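You operate a simulated robot arm through the tools that you are given. There is no shell and no other tool. Be economical: measure what you need, move in short steps, check, and stop when the job is done.

You run a simulated robot arm. Do the job below in one go: nothing can be reset, and whatever is moved stays where it is left.

Task
Fit the orange plate pack, the orange gasket and the cover to the cell.
Fine: the blue plate pack comes out first, into the rinse tray; the wing bolts stay loose.

It is judged by the outcome, as a careful person would: the job done as asked, and still so three seconds after it is handed in. It fails if anything else is knocked over, pushed out of place, dropped, spilled or broken. A push-on lid holds only when it is set on centred and level and pressed home; a screw cap is set on level and turned clockwise until tight.

Robot
A 6-joint arm with a two-finger parallel gripper, fixed in place. Base frame: the origin is at the foot of the arm, x ahead of it, y to its left, z up; the work surface is at about z = 860. Lengths are in mm, angles in rad, forces in N, time in s.
With the tool pointing down near the work surface it reaches from about 360 to 760 mm from the base axis. Its first joint turns from -1.152 to 1.152 rad. Payload 2.45 kg.
The TCP is the grasp point between the finger pads, 24 mm short of the fingertips. In the tool frame z runs along the fingers and y along their closing line. Largest opening 68 mm; finger width 17, thickness 10; the body of the gripper, 40 by 70 mm, starts 41 mm behind the TCP.
Orientation is that of the tool frame in the base frame, as a unit quaternion [x, y, z, w]. With the fingers straight down and closing along the base's y, the tool's x points along the base's -x, its y along +y and its z along -z.

Tools
- The arm moves only by the tool apply_moves. Its argument "commands" is a list of rows, each a list of 7 numbers: the turn, a rotation vector about the base's x, y, z in rad, then the shift along the base's x, y, z in mm, then the finger opening in mm, from 0 to 68. In form: [[wx, wy, wz, x, y, z, hand], ...]. A call has 1 to 12 rows; each row is the pose to reach, as a shift and turn from the pose commanded when the call began. A row lasts 0.2 s, in which the tool goes at most 50 mm and 0.15 rad; a call with a longer step from one row to the next is refused whole, and so is a gripper value outside its range. A pose out of reach is approached as far as the arm can. The call stops where the force on the tool passes 40 N (or 10 N more than at its start, if that is more) or the arm is blocked; 0.2 s more then pass. The fingers move at their own pace (about 108 mm/s each) and stop on an object; they squeeze with about 43 N. The grip force told is the motor's: it shows also when the fingers shut on nothing. Time passes only in rows, and 0.2 s behind the last, so rows that repeat a pose let the fingers close. It gives the time, the measured TCP pose, the force on the tool (base axes), the opening and the grip force at its end, in the units of the frame above (readings bear some noise), with the torque about the TCP (base axes, N m) and any sound that the robot's microphone picked up.
- Cameras (640 x 400 px; columns grow to the right, rows downward): "scene" is fixed at [169.4, 413.3, 1464.5]; the picture's right is [-0.74, -0.67, 0.00], its down [-0.38, 0.42, -0.83] and it looks along [0.56, -0.61, -0.56] (base axes); focal length 288 px, centre (320, 200). "wrist" rides on the gripper at [84, 11, -75] in the tool frame; the picture's right is [-0.13, 0.99, 0.00], its down [-0.60, -0.08, -0.79] and it looks along [-0.79, -0.10, 0.61] (tool axes); focal length 251 px, centre (320, 200). There is no depth. A picture from a camera that has moved, and an enlarged one, comes with that camera's place and axes in the base frame and with its lens.
- grab_frame(camera): a new picture of that camera. No time passes.
- inspect(camera, box): a new picture of the part [left, top, right, bottom] of that camera's present view, enlarged. No time passes.
- hand_in(): hands the job in; it is judged then, once.

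Work in short steps. Places have to be worked out from the pictures, the camera data and where the tool is seen: move nearer, look again, correct. Check each grasp and each placing, and mend what went wrong. You have 120 turns and 84 pictures in all, those below and enlarged ones among them. Open the gripper and draw the arm clear of the work before you hand the job in, unless the task says otherwise; then end with one line.

The tools are called after "Call:" as name(argument=value, ...) on one line, values as JSON. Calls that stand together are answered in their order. apply_moves: Moves the arm, as the interface text tells. Its arguments: {"type":"object","properties":{"commands":{"type":"array"}},"required":["commands"]} The other tools are called the same way: grab_frame (camera) takes a picture; inspect (camera, box) takes an enlarged picture of a part of a camera's view; hand_in () hands the job in.

At the start:

```text
t: 0.0
ee_pos: [500.7, -32.3, 1226.6]
tcp_rot: [0.0, 1.0, 0.0, 0.0]
wrist_force: [-0.5, 0.1, 0.3]
wrist_torque: [0.02, 0.01, -0.01]
finger_gap: 67.9
grip_force: 0.0
```

scene: 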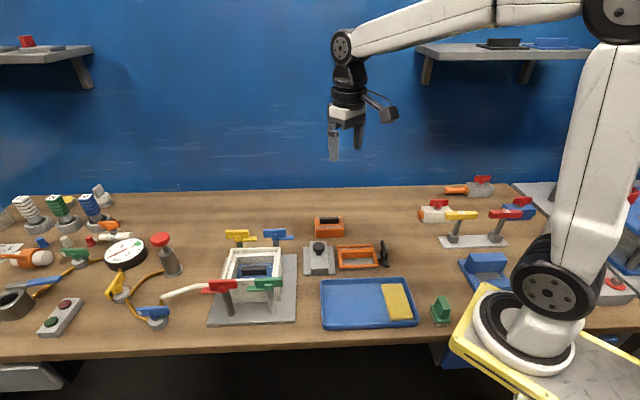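
wrist: 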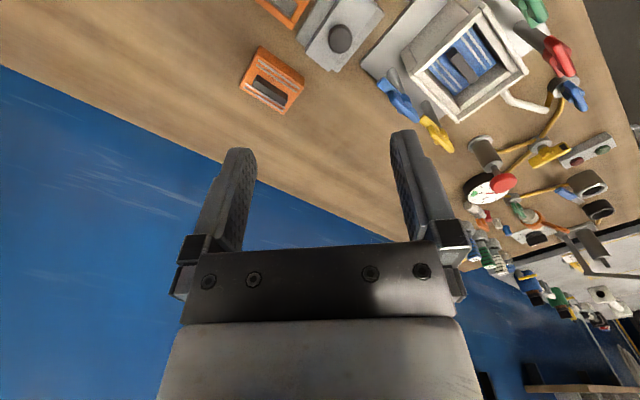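

I'll look closer at the cell area and the parts before moving anything.

Call:
inspect(camera="scene", box=[190, 205, 310, 335])

Call:
inspect(camera="scene", box=[290, 205, 460, 335])

Call:
inspect(camera="wrist", box=[230, 0, 590, 160])

```text
3.08 times, centred on (250, 270) of scene
camera zoom: at [169.4, 413.3, 1464.5], right [-0.74, -0.67, 0.0], down [-0.38, 0.42, -0.83], along [0.56, -0.61, -0.56], focal length 887 px, centre (535, -15)
```

zoom: 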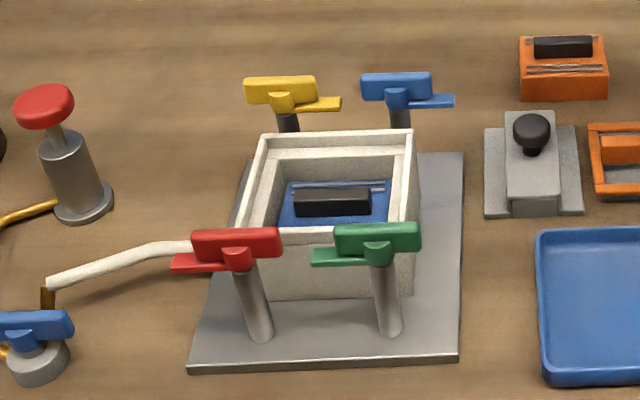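

```text
3.08 times, centred on (375, 270) of scene
camera zoom: at [169.4, 413.3, 1464.5], right [-0.74, -0.67, 0.0], down [-0.38, 0.42, -0.83], along [0.56, -0.61, -0.56], focal length 887 px, centre (151, -15)
```

zoom: 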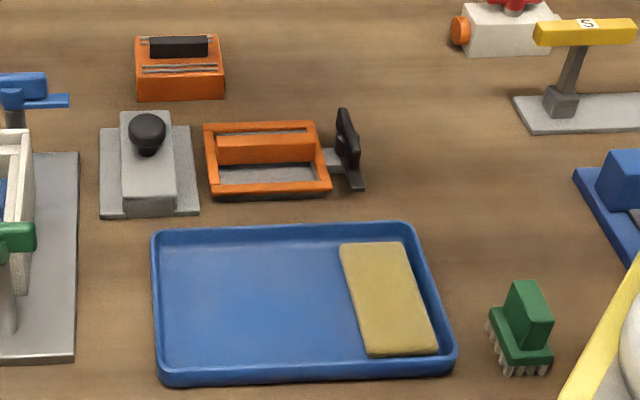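

```text
1.78 times, centred on (410, 80) of wrist
camera zoom: at [417.9, -21.3, 1302.6], right [0.13, 0.99, 0.0], down [0.6, -0.08, 0.79], along [0.79, -0.1, -0.61], focal length 447 px, centre (160, 413)
```

zoom: 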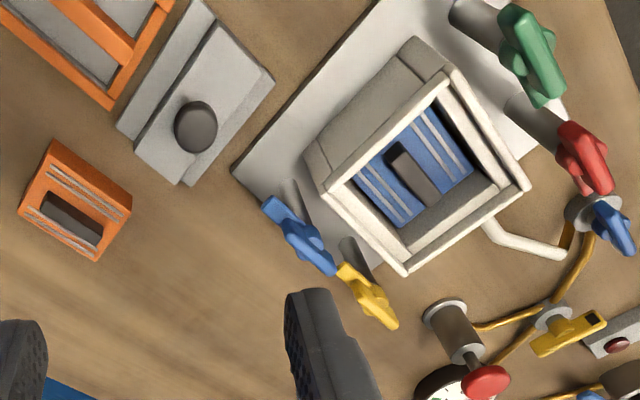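

The blue pack's handle triangulates to about (618,162,925), the orange pack to (629,-127) and the cover knob to (563,-11,915). I move the camera over the cell for a sharper view.

Call:
apply_moves(commands=[[0, 0, 0, 0, 40, -10, 68], [0, 0, 0, 0, 80, -20, 68], [0, 0, 0, 0, 120, -30, 68], [0, 0, 0, 0, 160, -40, 68], [0, 0, 0, 10, 200, -50, 68]])

Call:
grab_frame(camera="wrist")

```text
t: 1.2
ee_pos: [512.5, 168.6, 1175.2]
tcp_rot: [0.0, 1.0, -0.001, -0.001]
wrist_force: [0.2, 0.4, 0.4]
wrist_torque: [-0.01, -0.02, -0.04]
finger_gap: 68.0
grip_force: 0.1
```

```text
78 pictures are left
camera wrist: at [428.9, 179.1, 1251.0], right [0.13, 0.99, 0.0], down [0.6, -0.08, 0.79], along [0.79, -0.1, -0.61], focal length 251 px, centre (320, 200)
```

wrist: 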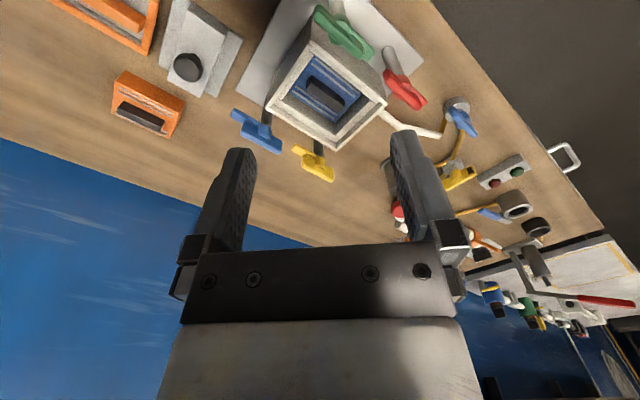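

The cell is yawed relative to the base. I tilt the tool 0.5 rad so the camera looks nearly straight down.

Call:
apply_moves(commands=[[0, 0.13, 0, 0, 5, 0, 68], [0, 0.26, 0, 0, 10, 0, 68], [0, 0.39, 0, 0, 10, 0, 68], [0, 0.5, 0, 0, 10, 0, 68]])

Call:
grab_frame(camera="wrist")

Call:
inspect(camera="wrist", box=[200, 60, 456, 220])

```text
t: 2.2
ee_pos: [511.8, 177.3, 1177.0]
tcp_rot: [0.001, 0.969, 0.0, -0.249]
wrist_force: [-1.0, 0.4, 0.6]
wrist_torque: [-0.02, 0.04, 0.01]
finger_gap: 67.8
grip_force: 0.0
```

```text
77 pictures are left
camera wrist: at [474.3, 189.0, 1283.8], right [0.11, 0.99, -0.06], down [0.91, -0.08, 0.4], along [0.4, -0.1, -0.91], focal length 251 px, centre (320, 200)
```

wrist: 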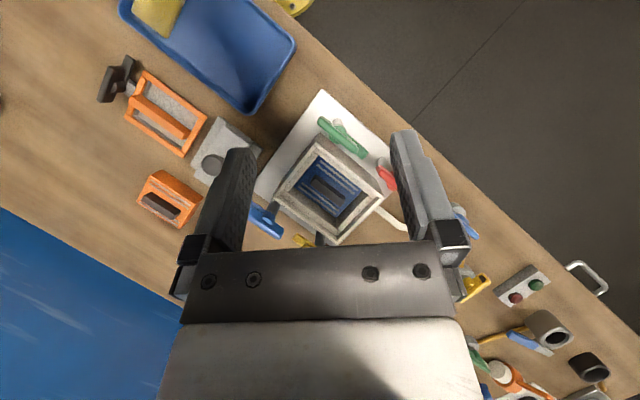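

```text
2.50 times, centred on (328, 140) of wrist
camera zoom: at [474.3, 189.0, 1283.8], right [0.11, 0.99, -0.06], down [0.91, -0.08, 0.4], along [0.4, -0.1, -0.91], focal length 629 px, centre (300, 350)
```

zoom: 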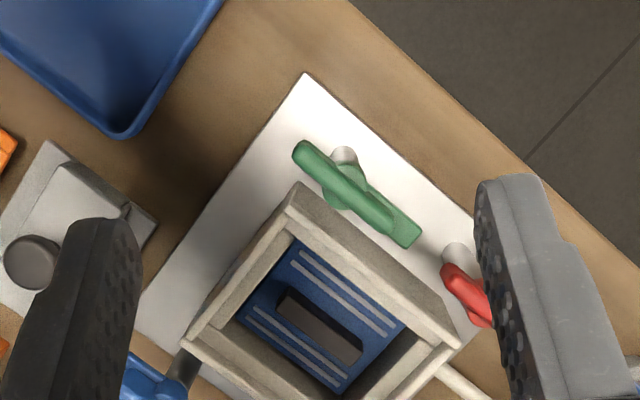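

The cell axis is roughly 42° yawed and the black handle is roughly 60 mm long, centred near (617,165). I look closely at the gasket, cover and orange pack from this view.

Call:
inspect(camera="wrist", box=[80, 40, 272, 240])

```text
2.00 times, centred on (176, 140) of wrist
camera zoom: at [474.3, 189.0, 1283.8], right [0.11, 0.99, -0.06], down [0.91, -0.08, 0.4], along [0.4, -0.1, -0.91], focal length 503 px, centre (608, 320)
```

zoom: 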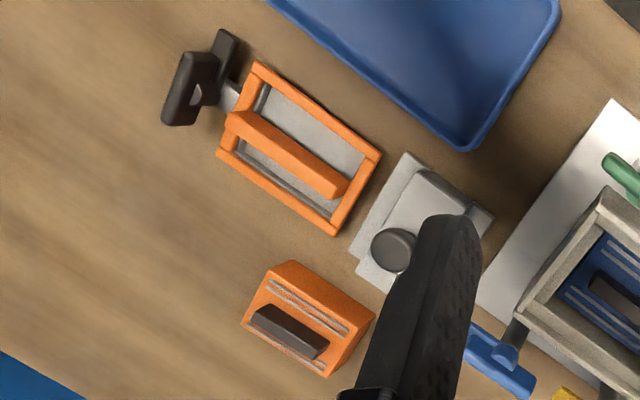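

I undo the tilt while moving above the cell, then yaw by 0.73 to align the fingers across the blue handle.

Call:
apply_moves(commands=[[0, -0.13, 0, 25, -3, 0, 68], [0, -0.26, 0, 50, -6, 0, 68], [0, -0.39, 0, 75, -9, 0, 68], [0, -0.5, 0, 105, -12, 0, 68]])

Call:
apply_moves(commands=[[0, 0, 0.14, 0, 0, -30, 68], [0, 0, 0.28, 0, 0, -60, 68], [0, 0, 0.42, 0, 0, -90, 68], [0, 0, 0.56, 0, 0, -110, 68], [0, 0, 0.7, 0, 0, -130, 68], [0, 0, 0.73, 0, 0, -135, 68]])

Call:
grab_frame(camera="wrist")

Call:
inspect(camera="wrist", box=[220, 0, 420, 125])

Call:
inspect(camera="scene", box=[190, 180, 350, 335])

```text
t: 3.2
ee_pos: [616.8, 164.0, 1176.9]
tcp_rot: [-0.001, 1.0, -0.001, 0.001]
wrist_force: [0.0, -0.4, 0.0]
wrist_torque: [-0.02, 0.02, -0.03]
finger_gap: 68.0
grip_force: 0.1
```

```text
t: 4.6
ee_pos: [616.0, 165.3, 1042.7]
tcp_rot: [-0.359, 0.934, 0.0, 0.0]
wrist_force: [-0.1, 0.8, 0.1]
wrist_torque: [0.0, 0.03, -0.01]
finger_gap: 68.0
grip_force: 0.1
```

```text
74 pictures are left
camera wrist: at [547.1, 118.4, 1117.9], right [-0.57, 0.82, 0.0], down [0.5, 0.35, 0.79], along [0.65, 0.45, -0.61], focal length 251 px, centre (320, 200)
```

wrist: 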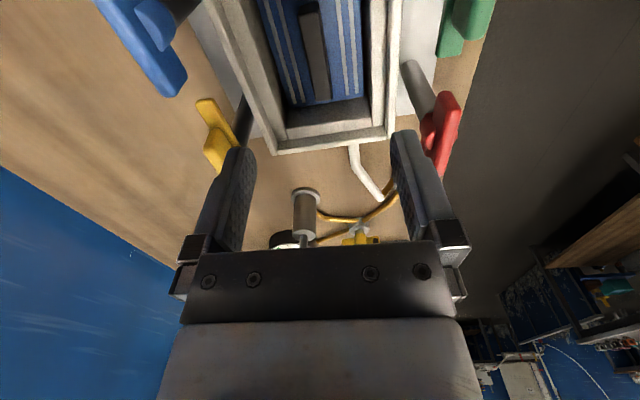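

```text
3.20 times, centred on (320, 62) of wrist
camera zoom: at [547.1, 118.4, 1117.9], right [-0.57, 0.82, 0.0], down [0.5, 0.35, 0.79], along [0.65, 0.45, -0.61], focal length 805 px, centre (320, 640)
```

zoom: 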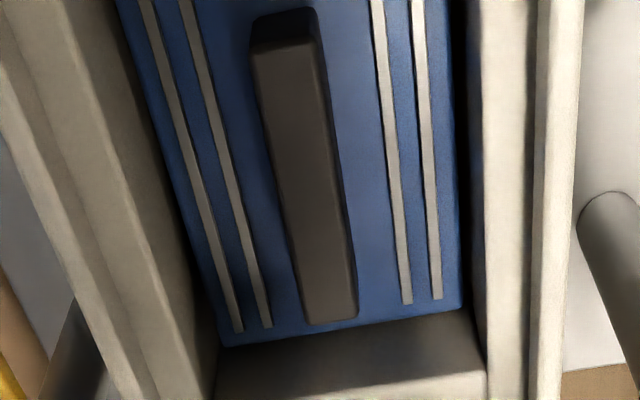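

```text
2.58 times, centred on (270, 258) of scene
camera zoom: at [169.4, 413.3, 1464.5], right [-0.74, -0.67, 0.0], down [-0.38, 0.42, -0.83], along [0.56, -0.61, -0.56], focal length 744 px, centre (449, 52)
```

zoom: 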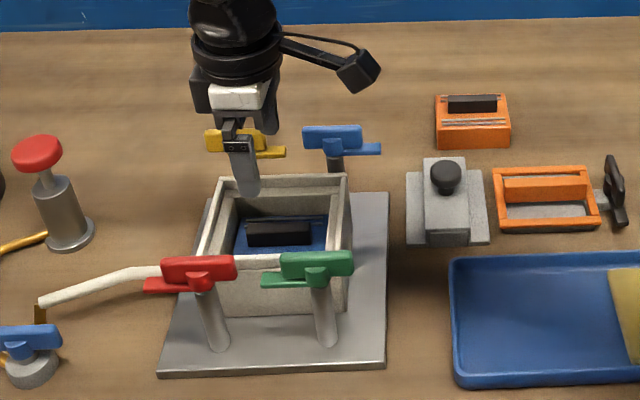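

The handle sits at 45° (I need +0.053 rad more yaw), centred near (617.1,163.5) with its top near z 928. I correct the pose, lower partway, and check.

Call:
apply_moves(commands=[[0, 0, 0.053, 1.1, -1.8, 0, 50], [0, 0, 0.053, 1.1, -1.8, -30, 50], [0, 0, 0.053, 1.1, -1.8, -57, 50], [0, 0, 0.053, 1.1, -1.8, -57, 50]])

Call:
grab_frame(camera="wrist")

Call:
inspect(camera="scene", box=[190, 195, 330, 335])

```text
t: 5.6
ee_pos: [617.6, 164.1, 984.7]
tcp_rot: [-0.381, 0.924, 0.0, -0.001]
wrist_force: [-0.1, 0.1, 0.0]
wrist_torque: [-0.02, -0.03, -0.04]
finger_gap: 49.7
grip_force: 0.1
```

```text
71 pictures are left
camera wrist: at [550.8, 112.5, 1060.0], right [-0.61, 0.79, 0.0], down [0.48, 0.37, 0.79], along [0.63, 0.48, -0.61], focal length 251 px, centre (320, 200)
```

wrist: 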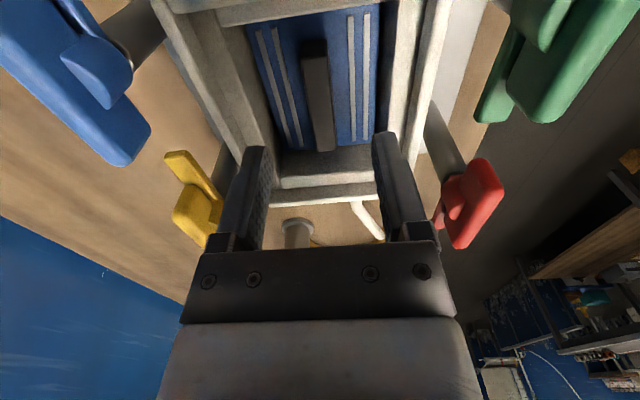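

```text
2.86 times, centred on (260, 265) of scene
camera zoom: at [169.4, 413.3, 1464.5], right [-0.74, -0.67, 0.0], down [-0.38, 0.42, -0.83], along [0.56, -0.61, -0.56], focal length 823 px, centre (491, 14)
```

zoom: 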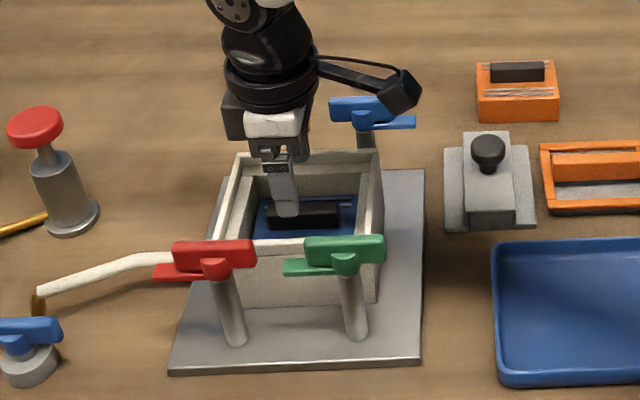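

I zoom in to refine the yaw and centring.

Call:
inspect(camera="wrist", box=[220, 30, 420, 155])

```text
3.20 times, centred on (320, 92) of wrist
camera zoom: at [550.8, 112.5, 1060.0], right [-0.61, 0.79, 0.0], down [0.48, 0.37, 0.79], along [0.63, 0.48, -0.61], focal length 805 px, centre (320, 544)
```

zoom: 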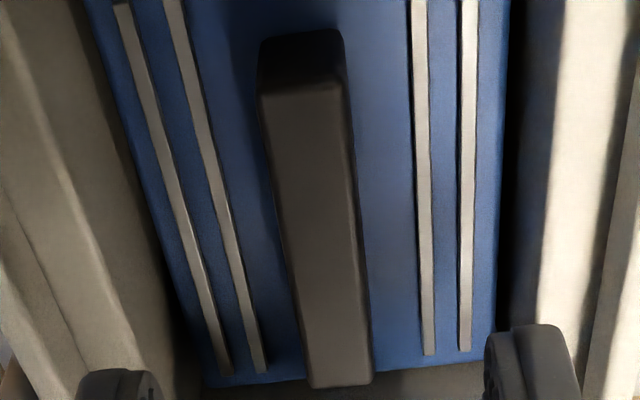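

Alignment is within about 1 mm. I lower to the handle in small steps.

Call:
apply_moves(commands=[[0, 0, 0, 0, 0, -20, 44], [0, 0, 0, 0, 0, -38, 44], [0, 0, 0, 0, 0, -46, 44], [0, 0, 0, 0, 0, -52, 44], [0, 0, 0, 0, 0, -55, 44]])

Call:
grab_frame(camera="wrist")

```text
t: 6.7
ee_pos: [618.6, 164.1, 938.6]
tcp_rot: [-0.382, 0.924, 0.0, 0.003]
wrist_force: [-4.5, -0.1, 8.4]
wrist_torque: [0.05, 0.21, 0.01]
finger_gap: 44.0
grip_force: 0.1
stopped in row 5: the force on the tool passed its limit at 49 N (the readings are from after the stop); the commanded pose is now the measured one
```

```text
68 pictures are left
camera wrist: at [551.8, 112.3, 1013.4], right [-0.61, 0.79, 0.0], down [0.48, 0.37, 0.8], along [0.63, 0.48, -0.61], focal length 251 px, centre (320, 200)
```

wrist: 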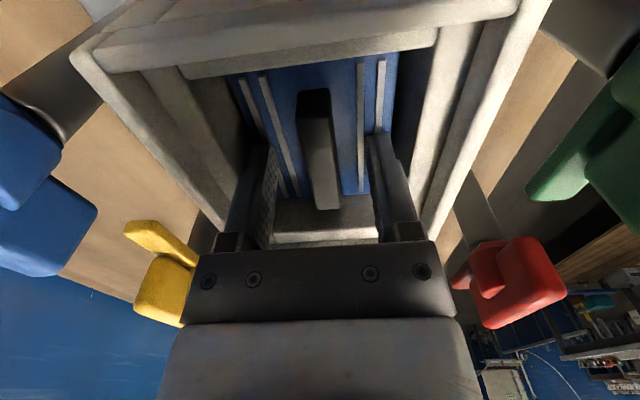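

The tips touched the pack top (z ≈ 913), so the handle is about 16 to 18 mm tall and lies between the tips. I close here, with a small lift first.

Call:
apply_moves(commands=[[0, 0, 0, 0, 0, -0.5, 44], [0, 0, 0, 0, 0, -0.5, 0], [0, 0, 0, 0, 0, -0.5, 0], [0, 0, 0, 0, 0, -0.5, 0]])

Call:
grab_frame(camera="wrist")

```text
t: 7.7
ee_pos: [621.7, 164.7, 938.6]
tcp_rot: [-0.382, 0.924, -0.001, 0.005]
wrist_force: [3.5, 4.6, 16.0]
wrist_torque: [0.26, -0.01, -0.01]
finger_gap: 13.7
grip_force: 33.6
```

```text
67 pictures are left
camera wrist: at [553.0, 112.7, 1013.0], right [-0.61, 0.79, 0.0], down [0.48, 0.37, 0.8], along [0.64, 0.48, -0.6], focal length 251 px, centre (320, 200)
```

wrist: 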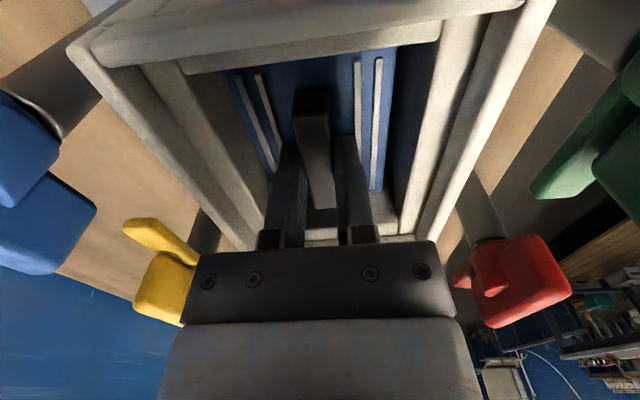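

The handle is gripped (gap 13.7 mm). I check the clearance from the side.

Call:
inspect(camera="scene", box=[190, 195, 330, 335])

```text
2.86 times, centred on (260, 265) of scene
camera zoom: at [169.2, 413.4, 1464.5], right [-0.74, -0.67, 0.0], down [-0.38, 0.42, -0.83], along [0.56, -0.61, -0.56], focal length 823 px, centre (491, 14)
```

zoom: 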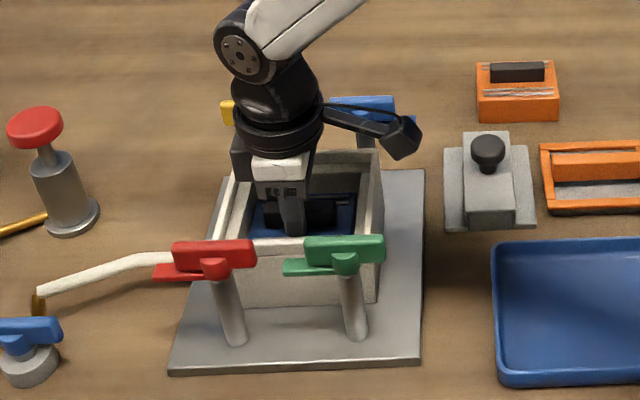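

Grip looks fine, slightly off the handle's middle. I lift straight up slowly and check.

Call:
apply_moves(commands=[[0, 0, 0, 0, 0, 5, 0], [0, 0, 0, 0, 0, 15, 0], [0, 0, 0, 0, 0, 25, 0], [0, 0, 0, 0, 0, 40, 0], [0, 0, 0, 0, 0, 40, 0]])

Call:
grab_frame(camera="wrist")

Call:
inspect(camera="scene", box=[190, 195, 330, 335])

```text
t: 8.9
ee_pos: [618.7, 162.5, 977.0]
tcp_rot: [-0.382, 0.924, 0.0, 0.001]
wrist_force: [0.2, -0.4, 0.0]
wrist_torque: [-0.02, -0.02, -0.02]
finger_gap: 0.0
grip_force: 23.5
```

```text
65 pictures are left
camera wrist: at [551.2, 111.5, 1052.7], right [-0.61, 0.79, 0.0], down [0.48, 0.37, 0.8], along [0.63, 0.48, -0.61], focal length 251 px, centre (320, 200)
```

wrist: 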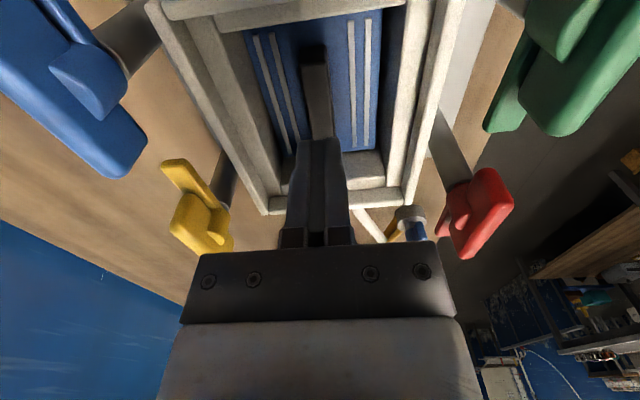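

```text
2.86 times, centred on (260, 265) of scene
camera zoom: at [169.4, 413.3, 1464.5], right [-0.74, -0.67, 0.0], down [-0.38, 0.42, -0.83], along [0.56, -0.61, -0.56], focal length 823 px, centre (491, 14)
```

zoom: 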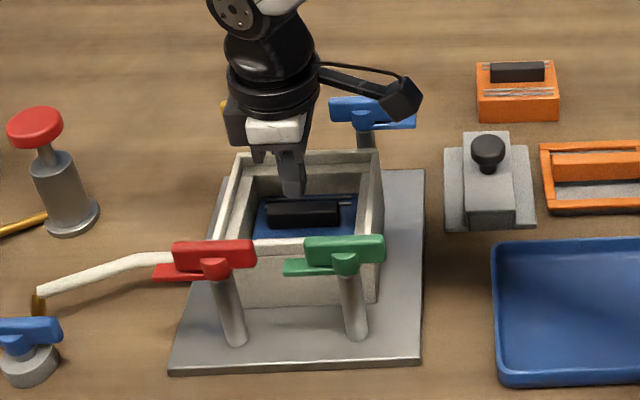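

The fingers slipped off without raising the pack. I regrip about 5 mm back along the handle so it is centred, go down gently until contact, and squeeze longer.

Call:
apply_moves(commands=[[0, 0, 0, -3.5, -2, 0, 30], [0, 0, 0, -3.5, -2, -15, 30], [0, 0, 0, -3.5, -2, -30, 30], [0, 0, 0, -3.5, -2, -36, 30], [0, 0, 0, -3.5, -2, -40, 30], [0, 0, 0, -3.5, -2, -43, 30], [0, 0, 0, -3.5, -2, -46, 30]])

Call:
inspect(camera="scene", box=[210, 215, 310, 305])

```text
t: 10.4
ee_pos: [617.8, 162.4, 938.5]
tcp_rot: [-0.383, 0.924, 0.0, 0.006]
wrist_force: [-0.4, 1.1, 4.3]
wrist_torque: [0.07, 0.04, 0.01]
finger_gap: 30.6
grip_force: 0.5
stopped in row 7: the force on the tool passed its limit at 46 N (the readings are from after the stop); the commanded pose is now the measured one
```

```text
4.44 times, centred on (260, 260) of scene
camera zoom: at [169.3, 413.3, 1464.5], right [-0.74, -0.67, 0.0], down [-0.38, 0.42, -0.83], along [0.56, -0.61, -0.56], focal length 1281 px, centre (587, -67)
```

zoom: 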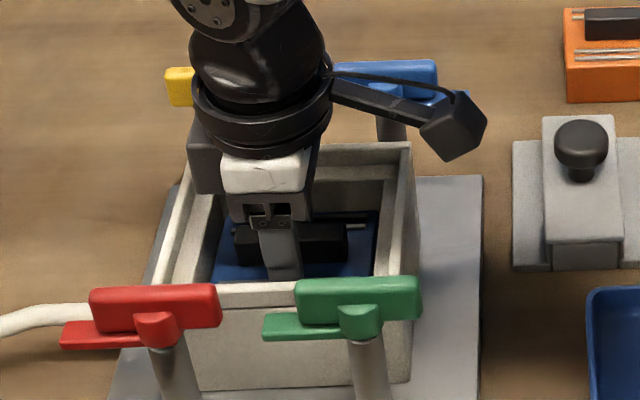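

Contact is again at TCP 938.5, so that is the pack top. I close here with a longer squeeze and then lift slowly.

Call:
apply_moves(commands=[[0, 0, 0, -2, -2, 1, 30], [0, 0, 0, -2, -2, 1, 0], [0, 0, 0, -2, -2, 1, 0], [0, 0, 0, -2, -2, 1, 0], [0, 0, 0, -2, -2, 1, 0], [0, 0, 0, -2, -2, 1, 0]])

Call:
apply_moves(commands=[[0, 0, 0, 0, 0, 1.5, 0], [0, 0, 0, 0, 0, 3, 0], [0, 0, 0, 0, 0, 4.5, 0], [0, 0, 0, 0, 0, 6, 0]])

```text
t: 11.8
ee_pos: [615.3, 158.1, 937.0]
tcp_rot: [-0.382, 0.924, -0.001, 0.005]
wrist_force: [0.4, 0.6, -1.1]
wrist_torque: [-0.02, 0.06, -0.02]
finger_gap: 13.5
grip_force: 33.2
```

```text
t: 12.8
ee_pos: [614.7, 158.9, 943.6]
tcp_rot: [-0.382, 0.924, -0.001, 0.005]
wrist_force: [-0.6, 0.0, -2.7]
wrist_torque: [0.01, 0.01, -0.01]
finger_gap: 13.9
grip_force: 33.4
```

It is holding so far, with about 2 N of load. I continue slowly.

Call:
apply_moves(commands=[[0, 0, 0, 0, 0, 3, 0], [0, 0, 0, 0, 0, 6, 0], [0, 0, 0, 0, 0, 10, 0], [0, 0, 0, 0, 0, 14, 0]])

Call:
inspect(camera="scene", box=[210, 215, 310, 305])

```text
t: 13.8
ee_pos: [614.5, 161.2, 957.8]
tcp_rot: [-0.382, 0.924, 0.0, 0.005]
wrist_force: [0.0, 0.5, -2.3]
wrist_torque: [0.02, 0.01, 0.0]
finger_gap: 13.8
grip_force: 33.9
```

```text
4.44 times, centred on (260, 260) of scene
camera zoom: at [169.5, 413.4, 1464.5], right [-0.74, -0.67, 0.0], down [-0.38, 0.42, -0.83], along [0.56, -0.61, -0.56], focal length 1281 px, centre (587, -67)
```

zoom: 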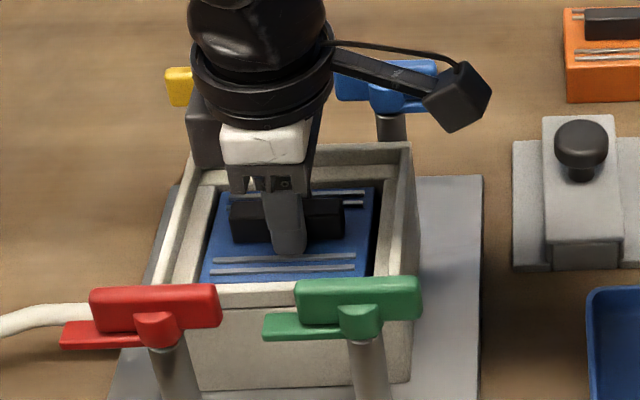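

The pack is coming up cleanly. I raise it well above the wing bolts (tops near z 985) and carry it toward the free end of the tray, about (403,43).

Call:
apply_moves(commands=[[0, 0, 0, 0, 0, 15, 0], [0, 0, 0, 0, 0, 35, 0], [0, 0, 0, 0, 0, 55, 0], [0, 0, 0, 0, 0, 80, 0], [0, 0, 0, 0, 0, 105, 0], [0, 0, 0, 0, 0, 130, 0], [0, 0, 0, 0, 0, 142, 0]])

Call:
apply_moves(commands=[[0, 0, 0, -15, -9, 0, 0], [0, 0, 0, -40, -24, 0, 0], [0, 0, 0, -70, -41, 0, 0], [0, 0, 0, -100, -57, 0, 0], [0, 0, 0, -130, -74, 0, 0], [0, 0, 0, -160, -90, 0, 0], [0, 0, 0, -185, -104, 0, 0], [0, 0, 0, -203, -114, 0, 0], [0, 0, 0, -211, -118, 0, 0]])

Call:
grab_frame(camera="wrist")

Call:
grab_frame(camera="scene")

```text
t: 15.4
ee_pos: [615.0, 158.4, 1101.0]
tcp_rot: [-0.381, 0.924, -0.001, 0.005]
wrist_force: [0.3, 0.3, -2.4]
wrist_torque: [-0.01, 0.03, 0.02]
finger_gap: 13.6
grip_force: 33.9
```

```text
t: 17.4
ee_pos: [405.0, 42.0, 1099.3]
tcp_rot: [-0.382, 0.924, -0.001, 0.005]
wrist_force: [0.0, -0.2, -2.4]
wrist_torque: [0.04, 0.0, 0.0]
finger_gap: 13.9
grip_force: 33.0
```

```text
61 pictures are left
camera wrist: at [336.4, -9.1, 1174.7], right [-0.61, 0.79, 0.0], down [0.48, 0.37, 0.8], along [0.64, 0.48, -0.6], focal length 251 px, centre (320, 200)
```

wrist: 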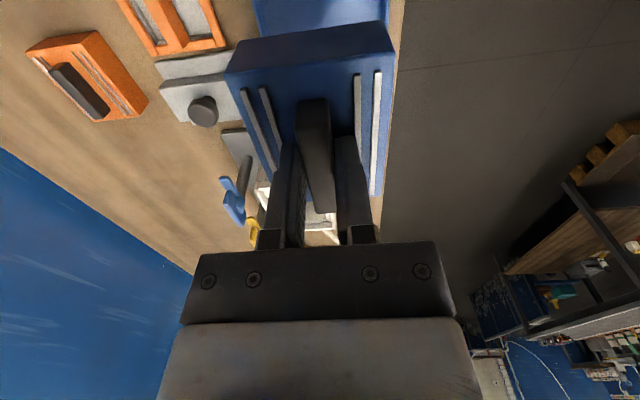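

```text
60 pictures are left
```

scene: 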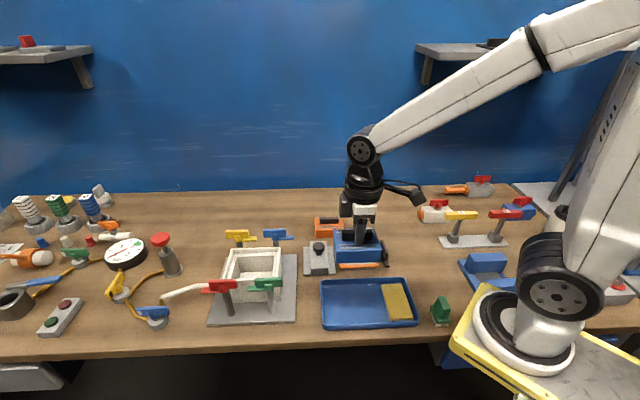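

The pack is held level at (405,42). I lower it into the tray, gently near the end.

Call:
apply_moves(commands=[[0, 0, 0, 0, 0, -30, 0], [0, 0, 0, 0, 0, -60, 0], [0, 0, 0, 0, 0, -90, 0], [0, 0, 0, 0, 0, -120, 0], [0, 0, 0, 0, 0, -140, 0], [0, 0, 0, 0, 0, -150, 0], [0, 0, 0, 0, 0, -155, 0]])

Call:
inspect(camera="scene", box=[290, 210, 450, 340])

```text
t: 19.0
ee_pos: [405.5, 41.7, 946.2]
tcp_rot: [-0.382, 0.924, -0.001, 0.004]
wrist_force: [-1.1, -1.0, -1.9]
wrist_torque: [0.02, -0.01, -0.01]
finger_gap: 13.7
grip_force: 33.7
```

```text
3.08 times, centred on (370, 275) of scene
camera zoom: at [169.4, 413.3, 1464.5], right [-0.74, -0.67, 0.0], down [-0.38, 0.42, -0.83], along [0.56, -0.61, -0.56], focal length 887 px, centre (166, -31)
```

zoom: 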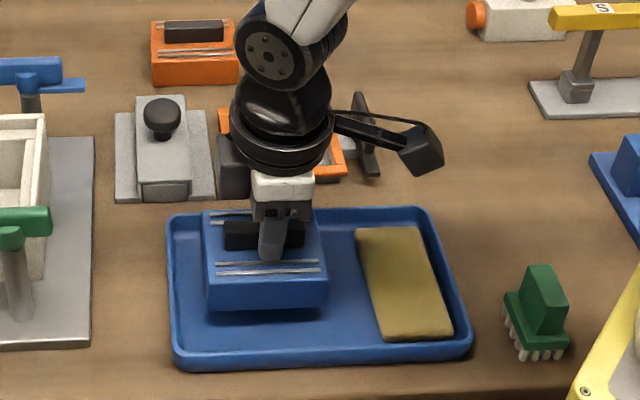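

It is well inside the tray and clear of the sponge. I lower the last 20 mm or so until contact.

Call:
apply_moves(commands=[[0, 0, 0, 0, 0, -6, 0], [0, 0, 0, 0, 0, -12, 0], [0, 0, 0, 0, 0, -16, 0], [0, 0, 0, 0, 0, -19, 0], [0, 0, 0, 0, 0, -22, 0], [0, 0, 0, 0, 0, -24, 0], [0, 0, 0, 0, 0, -26, 0]])

Call:
inspect(camera="scene", box=[290, 210, 450, 340])

```text
t: 20.6
ee_pos: [404.0, 42.9, 921.9]
tcp_rot: [-0.382, 0.924, -0.001, 0.006]
wrist_force: [-4.4, -0.3, 12.5]
wrist_torque: [0.25, 0.22, 0.07]
finger_gap: 13.8
grip_force: 33.9
stopped in row 7: the force on the tool passed its limit at 53 N (the readings are from after the stop); the commanded pose is now the measured one
```

```text
3.08 times, centred on (370, 275) of scene
camera zoom: at [169.2, 413.3, 1464.5], right [-0.74, -0.67, 0.0], down [-0.38, 0.42, -0.83], along [0.56, -0.61, -0.56], focal length 887 px, centre (166, -31)
```

zoom: 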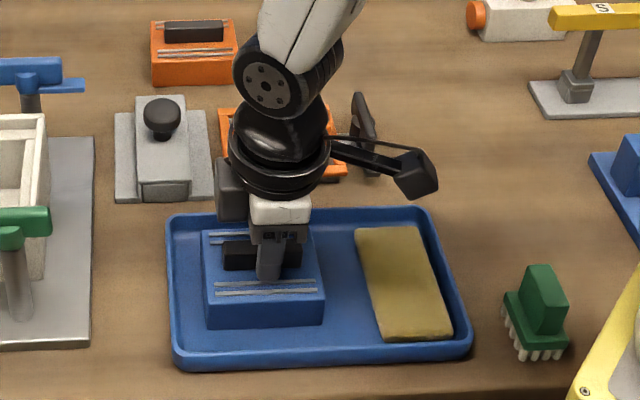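

The pack is seated in the tray. I release and rise.

Call:
apply_moves(commands=[[0, 0, 0, 0, 0, 0, 30], [0, 0, 0, 0, 0, 0, 36], [0, 0, 0, 0, 0, 15, 36], [0, 0, 0, 0, 0, 50, 36], [0, 0, 0, 0, 0, 95, 36], [0, 0, 0, 0, 0, 140, 36]])

Call:
apply_moves(commands=[[0, 0, 0, 35, -28, 0, 50], [0, 0, 0, 70, -56, 0, 50], [0, 0, 0, 105, -84, 0, 50], [0, 0, 0, 140, -112, 0, 50], [0, 0, 0, 175, -140, 0, 50], [0, 0, 0, 210, -165, 0, 50], [0, 0, 0, 225, -170, 0, 50]])

Call:
grab_frame(camera="wrist")

Call:
grab_frame(camera="scene")

```text
t: 22.0
ee_pos: [407.7, 41.1, 1060.8]
tcp_rot: [-0.382, 0.924, -0.001, 0.004]
wrist_force: [0.6, -0.8, 0.4]
wrist_torque: [0.02, -0.02, 0.02]
finger_gap: 35.9
grip_force: 0.1
```

```text
t: 23.6
ee_pos: [630.2, -129.9, 1062.3]
tcp_rot: [-0.382, 0.924, -0.001, 0.006]
wrist_force: [0.5, 0.1, 0.2]
wrist_torque: [0.02, -0.02, 0.0]
finger_gap: 50.1
grip_force: 0.1
```

```text
57 pictures are left
camera wrist: at [562.5, -181.5, 1136.9], right [-0.61, 0.79, 0.0], down [0.48, 0.37, 0.8], along [0.64, 0.48, -0.6], focal length 251 px, centre (320, 200)
```

wrist: 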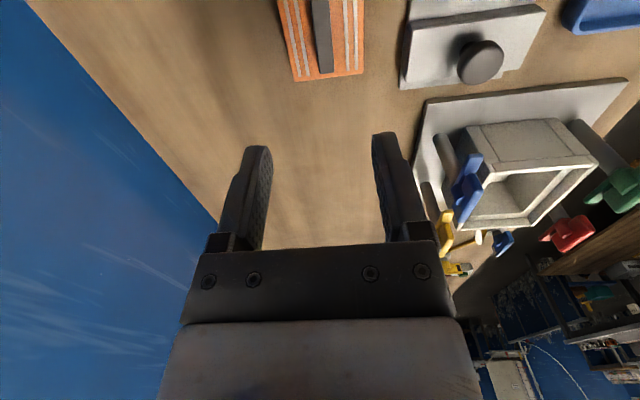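

```text
56 pictures are left
```

scene: 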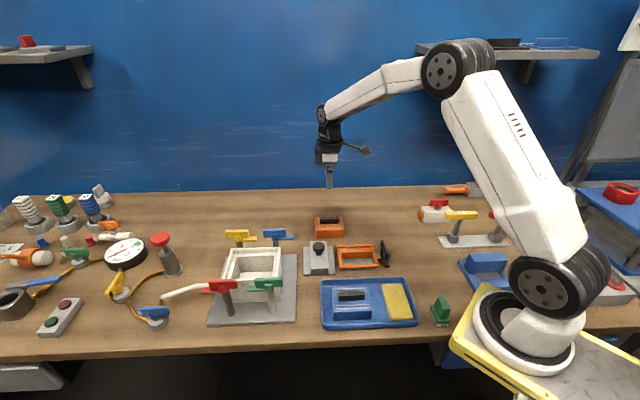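

I re-level the tool (0.012 rad residual), shift to the orange handle's estimated centre, lower and look again.

Call:
apply_moves(commands=[[-0.003, 0.012, 0, -4, -2, -20, 50], [-0.003, 0.012, 0, -7.4, -3.9, -50, 50], [-0.003, 0.012, 0, -7.4, -3.9, -70, 50], [-0.003, 0.012, 0, -7.4, -3.9, -70, 50]])

Call:
inspect(camera="wrist", box=[220, 0, 420, 125])

Call:
inspect(camera="scene", box=[290, 160, 390, 250])

```text
t: 24.6
ee_pos: [622.6, -132.5, 991.1]
tcp_rot: [-0.382, 0.924, 0.001, 0.0]
wrist_force: [-0.6, 0.7, 0.4]
wrist_torque: [-0.01, 0.01, 0.01]
finger_gap: 49.9
grip_force: 0.1
```

```text
3.20 times, centred on (320, 62) of wrist
camera zoom: at [555.6, -183.4, 1067.1], right [-0.61, 0.79, 0.0], down [0.48, 0.37, 0.79], along [0.63, 0.48, -0.61], focal length 805 px, centre (320, 640)
```

zoom: 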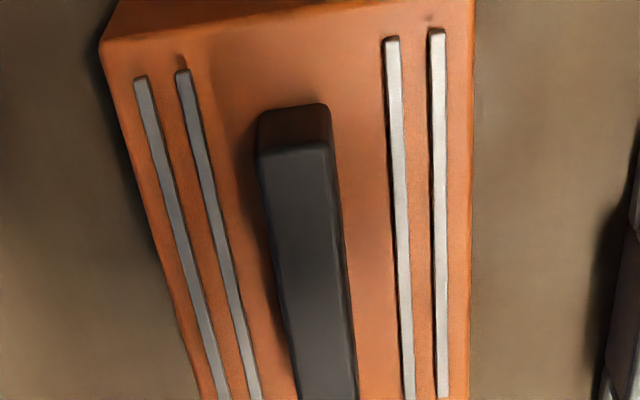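

```text
4.44 times, centred on (340, 205) of scene
camera zoom: at [169.4, 413.3, 1464.5], right [-0.74, -0.67, 0.0], down [-0.38, 0.42, -0.83], along [0.56, -0.61, -0.56], focal length 1281 px, centre (231, 178)
```

zoom: 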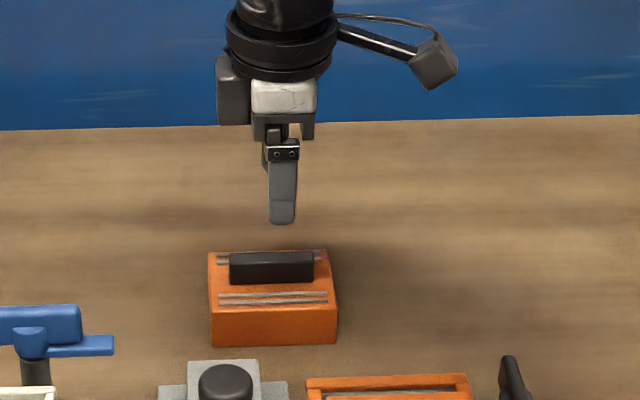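

The orange handle centre is about 3 mm forward of the tool, with the pack top near z 894. I correct the offset and yaw, lower to TCP 920 and grip.

Call:
apply_moves(commands=[[0, 0, -0.02, 2.9, 1.1, -15, 44], [0, 0, -0.02, 2.9, 1.1, -35, 44], [0, 0, -0.02, 2.9, 1.1, -55, 44], [0, 0, -0.02, 2.9, 1.1, -65, 44], [0, 0, -0.02, 2.9, 1.1, -70, 44], [0, 0, -0.02, 2.9, 1.1, -70.5, 44]])

Call:
inspect(camera="scene", box=[290, 160, 390, 250])

Call:
inspect(camera="wrist", box=[220, 70, 420, 260])

```text
t: 26.0
ee_pos: [626.8, -131.8, 920.8]
tcp_rot: [-0.372, 0.928, 0.001, 0.0]
wrist_force: [-0.3, -0.5, -0.2]
wrist_torque: [-0.02, -0.03, 0.02]
finger_gap: 44.2
grip_force: 0.0
```

```text
4.44 times, centred on (340, 205) of scene
camera zoom: at [169.4, 413.3, 1464.5], right [-0.74, -0.67, 0.0], down [-0.38, 0.42, -0.83], along [0.56, -0.61, -0.56], focal length 1281 px, centre (231, 178)
```

zoom: 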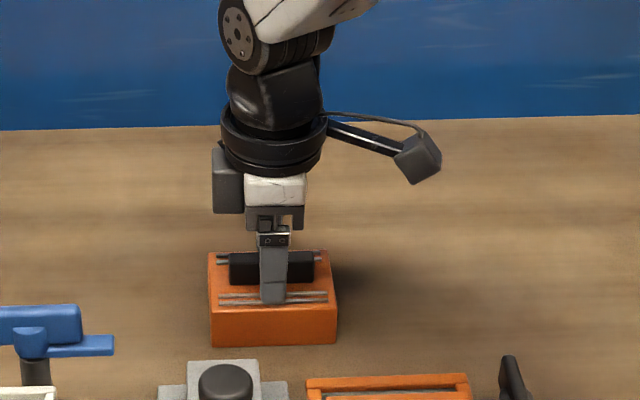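

```text
2.11 times, centred on (320, 165) of wrist
camera zoom: at [557.8, -180.3, 996.6], right [-0.59, 0.81, 0.0], down [0.49, 0.36, 0.79], along [0.64, 0.47, -0.61], focal length 529 px, centre (320, 274)
```

zoom: 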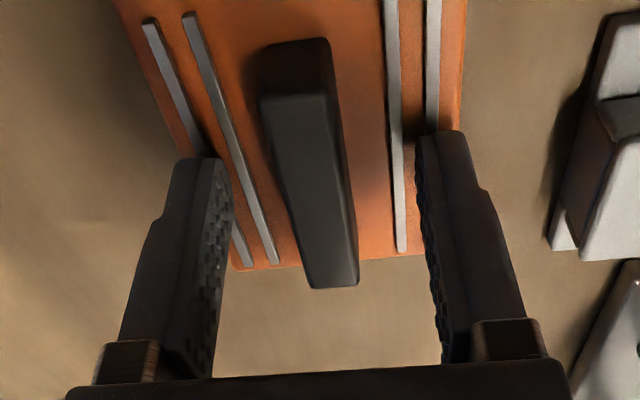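

Nicely centred on the handle with no contact yet. I go down 2 mm more, close, and lift slowly.

Call:
apply_moves(commands=[[0, 0, 0, 0, 0, -2, 44], [0, 0, 0, 0, 0, -2, 0], [0, 0, 0, 0, 0, -2, 0], [0, 0, 0, 0, 0, -2, 0], [0, 0, 0, 0, 0, -2, 0], [0, 0, 0, 0, 0, -2, 0]])

Call:
apply_moves(commands=[[0, 0, 0, 0, 0, 2, 0], [0, 0, 0, 0, 0, 5, 0], [0, 0, 0, 0, 0, 10, 0], [0, 0, 0, 0, 0, 20, 0], [0, 0, 0, 0, 0, 35, 0], [0, 0, 0, 0, 0, 60, 0], [0, 0, 0, 0, 0, 90, 0], [0, 0, 0, 0, 0, 120, 0], [0, 0, 0, 0, 0, 150, 0], [0, 0, 0, 0, 0, 180, 0]])

Call:
grab_frame(camera="wrist")

```text
t: 27.4
ee_pos: [624.9, -131.1, 918.8]
tcp_rot: [-0.372, 0.928, 0.0, 0.0]
wrist_force: [-0.7, -1.3, 1.4]
wrist_torque: [-0.11, -0.03, 0.04]
finger_gap: 13.9
grip_force: 33.9
```

```text
t: 29.6
ee_pos: [626.2, -131.1, 1098.4]
tcp_rot: [-0.372, 0.928, 0.001, 0.0]
wrist_force: [-0.2, 0.1, -1.8]
wrist_torque: [0.0, 0.02, -0.02]
finger_gap: 13.7
grip_force: 33.7
```

```text
51 pictures are left
camera wrist: at [558.0, -181.3, 1175.4], right [-0.59, 0.81, 0.0], down [0.49, 0.36, 0.79], along [0.64, 0.47, -0.61], focal length 251 px, centre (320, 200)
```

wrist: 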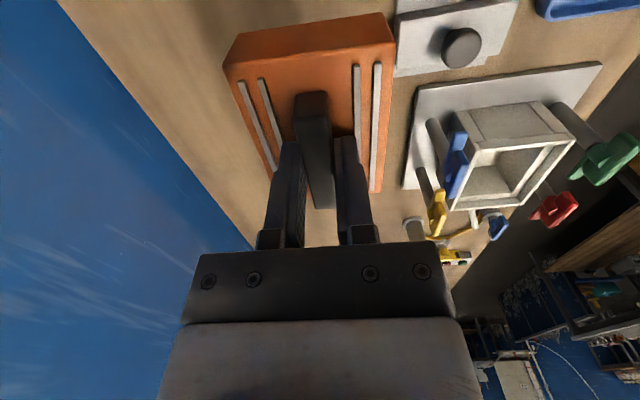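

The pack is held. Before inserting I measure the empty cell's rim from both cameras.

Call:
inspect(camera="wrist", box=[400, 60, 640, 240])

Call:
inspect(camera="scene", box=[200, 220, 310, 330])

```text
2.22 times, centred on (520, 150) of wrist
camera zoom: at [558.0, -181.3, 1175.4], right [-0.59, 0.81, 0.0], down [0.49, 0.36, 0.79], along [0.64, 0.47, -0.61], focal length 559 px, centre (-124, 311)
```

zoom: 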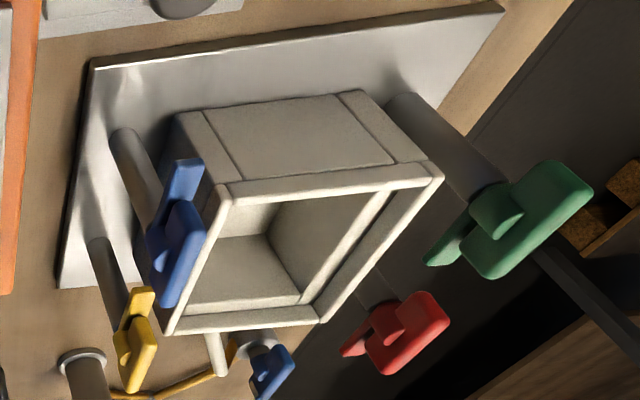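

```text
3.64 times, centred on (255, 275) of scene
camera zoom: at [169.4, 413.3, 1464.5], right [-0.74, -0.67, 0.0], down [-0.38, 0.42, -0.83], along [0.56, -0.61, -0.56], focal length 1048 px, centre (556, -73)
```

zoom: 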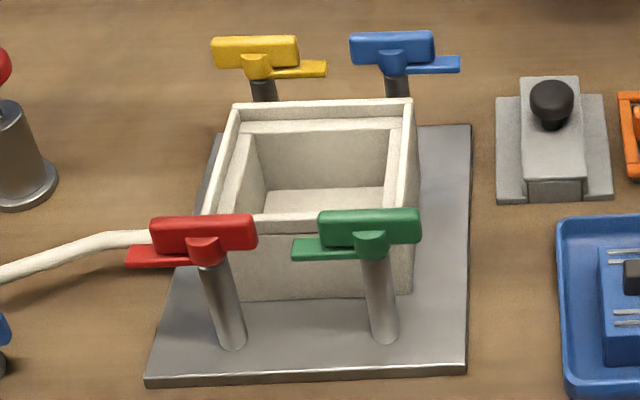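

I carry the orange pack above the cell and rotate it back to 45°.

Call:
apply_moves(commands=[[0, 0, 0.005, 0, 12, 0, 0], [0, 0, 0.01, -2, 35, 0, 0], [0, 0, 0.015, -3, 65, 0, 0], [0, 0, 0.02, -4, 100, 0, 0], [0, 0, 0.023, -5, 135, 0, 0], [0, 0, 0.023, -6, 170, 0, 0], [0, 0, 0.023, -7, 205, 0, 0], [0, 0, 0.023, -8, 240, 0, 0], [0, 0, 0.023, -9, 268, 0, 0], [0, 0, 0.023, -9.6, 285, 0, 0], [0, 0, 0.023, -9.6, 292, 0, 0]])

Call:
apply_moves(commands=[[0, 0, 0, 0, 0, -20, 0], [0, 0, 0, 0, 0, -40, 0], [0, 0, 0, 0, 0, -58, 0], [0, 0, 0, 0, 0, -68, 0], [0, 0, 0, 0, 0, -68, 0]])

Call:
grab_frame(camera="wrist")

Call:
inspect(camera="scene", box=[205, 190, 315, 310])

```text
t: 32.0
ee_pos: [616.5, 162.4, 1098.3]
tcp_rot: [-0.383, 0.924, 0.001, -0.001]
wrist_force: [0.3, 0.3, -1.6]
wrist_torque: [-0.04, -0.03, -0.01]
finger_gap: 13.6
grip_force: 33.2
```

```text
t: 33.2
ee_pos: [617.1, 160.7, 1030.2]
tcp_rot: [-0.383, 0.924, 0.0, 0.0]
wrist_force: [0.3, 0.2, -1.7]
wrist_torque: [-0.01, 0.02, -0.01]
finger_gap: 13.7
grip_force: 33.7
```

```text
48 pictures are left
camera wrist: at [549.8, 109.9, 1106.7], right [-0.61, 0.79, 0.0], down [0.48, 0.37, 0.79], along [0.63, 0.48, -0.61], focal length 251 px, centre (320, 200)
```

wrist: 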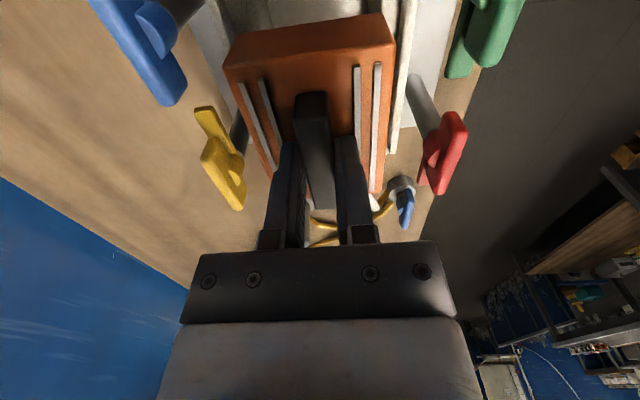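

```text
3.33 times, centred on (260, 250) of scene
camera zoom: at [169.5, 413.4, 1464.5], right [-0.74, -0.67, 0.0], down [-0.38, 0.42, -0.83], along [0.56, -0.61, -0.56], focal length 961 px, centre (520, 33)
```

zoom: 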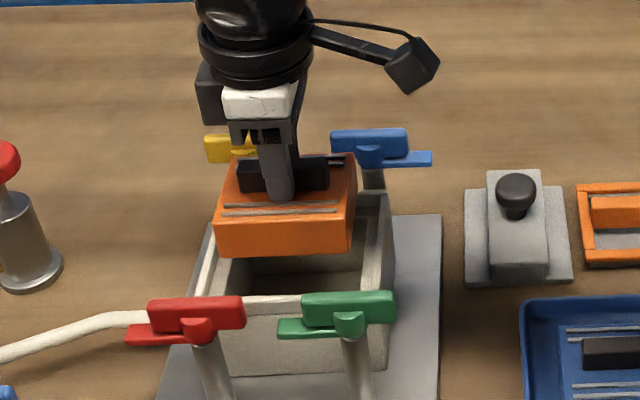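

The pack hovers slightly forward of the cavity; I estimate the cavity centre at (614.5,159.9). I nudge it and lower to just above the rim for a close check.

Call:
apply_moves(commands=[[0, 0, 0, -2, -1.2, 0, 0], [0, 0, 0, -2, -1.2, -8, 0], [0, 0, 0, -2, -1.2, -16, 0], [0, 0, 0, -2, -1.2, -16, 0]])

Call:
inspect(camera="wrist", box=[180, 0, 440, 200])

Call:
inspect(camera="scene", box=[215, 220, 305, 310])

```text
t: 34.2
ee_pos: [614.4, 159.6, 1014.3]
tcp_rot: [-0.383, 0.924, 0.001, -0.001]
wrist_force: [0.3, 0.4, -1.9]
wrist_torque: [0.0, 0.01, 0.01]
finger_gap: 14.1
grip_force: 33.1
```

```text
2.00 times, centred on (310, 100) of wrist
camera zoom: at [546.7, 108.0, 1091.3], right [-0.61, 0.79, 0.0], down [0.48, 0.37, 0.79], along [0.63, 0.48, -0.61], focal length 503 px, centre (340, 400)
```

zoom: 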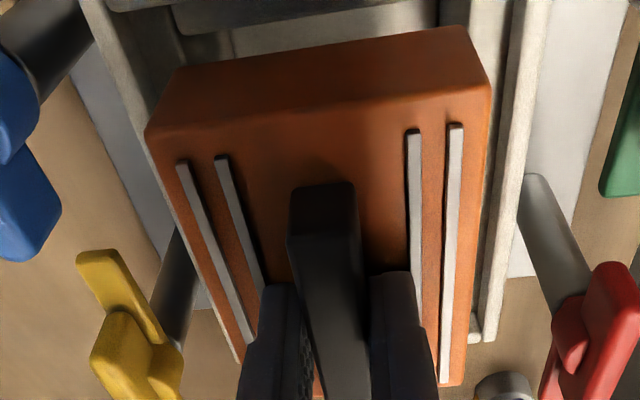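

```text
4.44 times, centred on (260, 265) of scene
camera zoom: at [169.5, 413.4, 1464.5], right [-0.74, -0.67, 0.0], down [-0.38, 0.42, -0.83], along [0.56, -0.61, -0.56], focal length 1281 px, centre (587, -89)
```

zoom: 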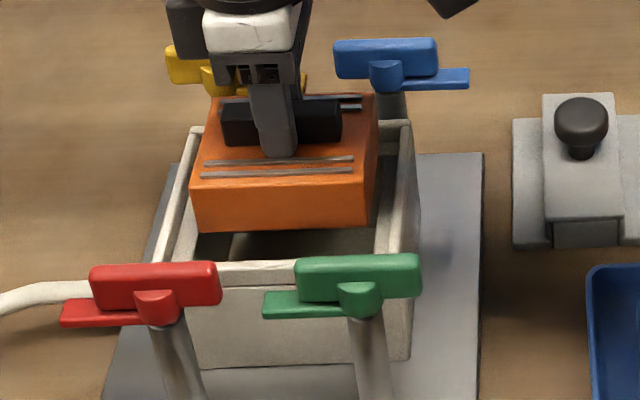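

Across (Y) the pack is centred to well under 1 mm of the lip. I check the fore-aft gap with a tight zoom.

Call:
inspect(camera="scene", box=[235, 240, 315, 290])

```text
8.00 times, centred on (275, 265) of scene
camera zoom: at [169.5, 413.4, 1464.5], right [-0.74, -0.67, 0.0], down [-0.38, 0.42, -0.83], along [0.56, -0.61, -0.56], focal length 2305 px, centre (680, -320)
```

zoom: 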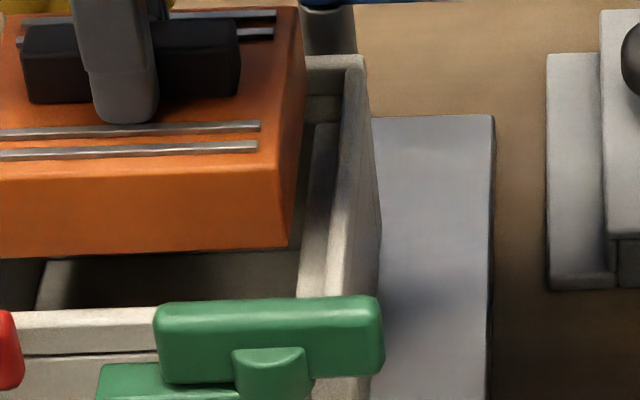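

Call:
inspect(camera="scene", box=[215, 235, 295, 285])

```text
8.00 times, centred on (255, 260) of scene
camera zoom: at [169.5, 413.4, 1464.5], right [-0.74, -0.67, 0.0], down [-0.38, 0.42, -0.83], along [0.56, -0.61, -0.56], focal length 2305 px, centre (840, -280)
```

zoom: 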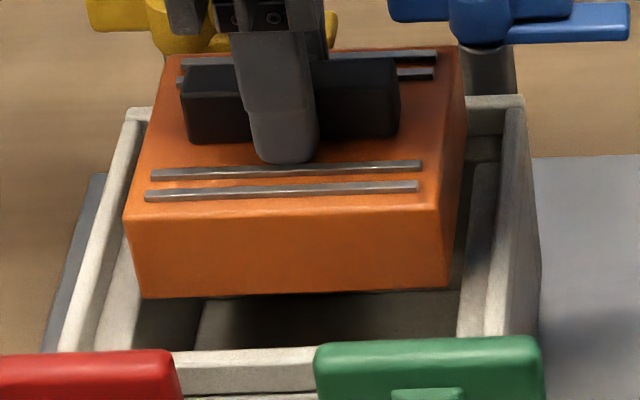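

Fore-aft gaps are about 4 mm and 2 mm, so I nudge 0.7 mm in x and y and descend in small steps.

Call:
apply_moves(commands=[[0, 0, 0, 0.7, 0.7, -8, 0], [0, 0, 0, 0.7, 0.7, -16, 0], [0, 0, 0, 0.7, 0.7, -24, 0], [0, 0, 0, 0.7, 0.7, -32, 0], [0, 0, 0, 0.7, 0.7, -40, 0]])

Call:
inspect(camera="scene", box=[215, 235, 295, 285])

```text
t: 35.4
ee_pos: [613.1, 161.4, 976.1]
tcp_rot: [-0.382, 0.924, 0.0, 0.0]
wrist_force: [0.2, -1.2, -1.8]
wrist_torque: [0.0, -0.01, -0.01]
finger_gap: 13.6
grip_force: 33.5
```

```text
8.00 times, centred on (255, 260) of scene
camera zoom: at [169.5, 413.4, 1464.5], right [-0.74, -0.67, 0.0], down [-0.38, 0.42, -0.83], along [0.56, -0.61, -0.56], focal length 2305 px, centre (840, -280)
```

zoom: 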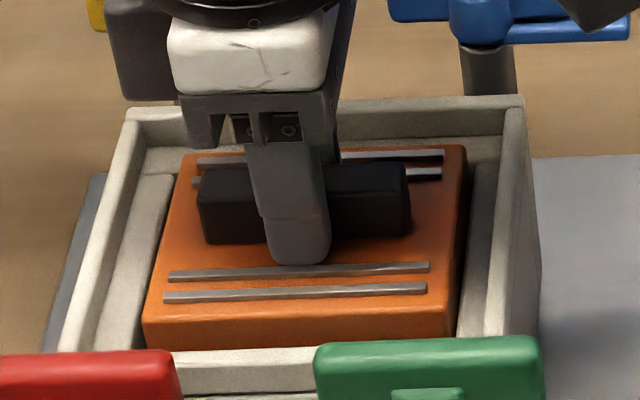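

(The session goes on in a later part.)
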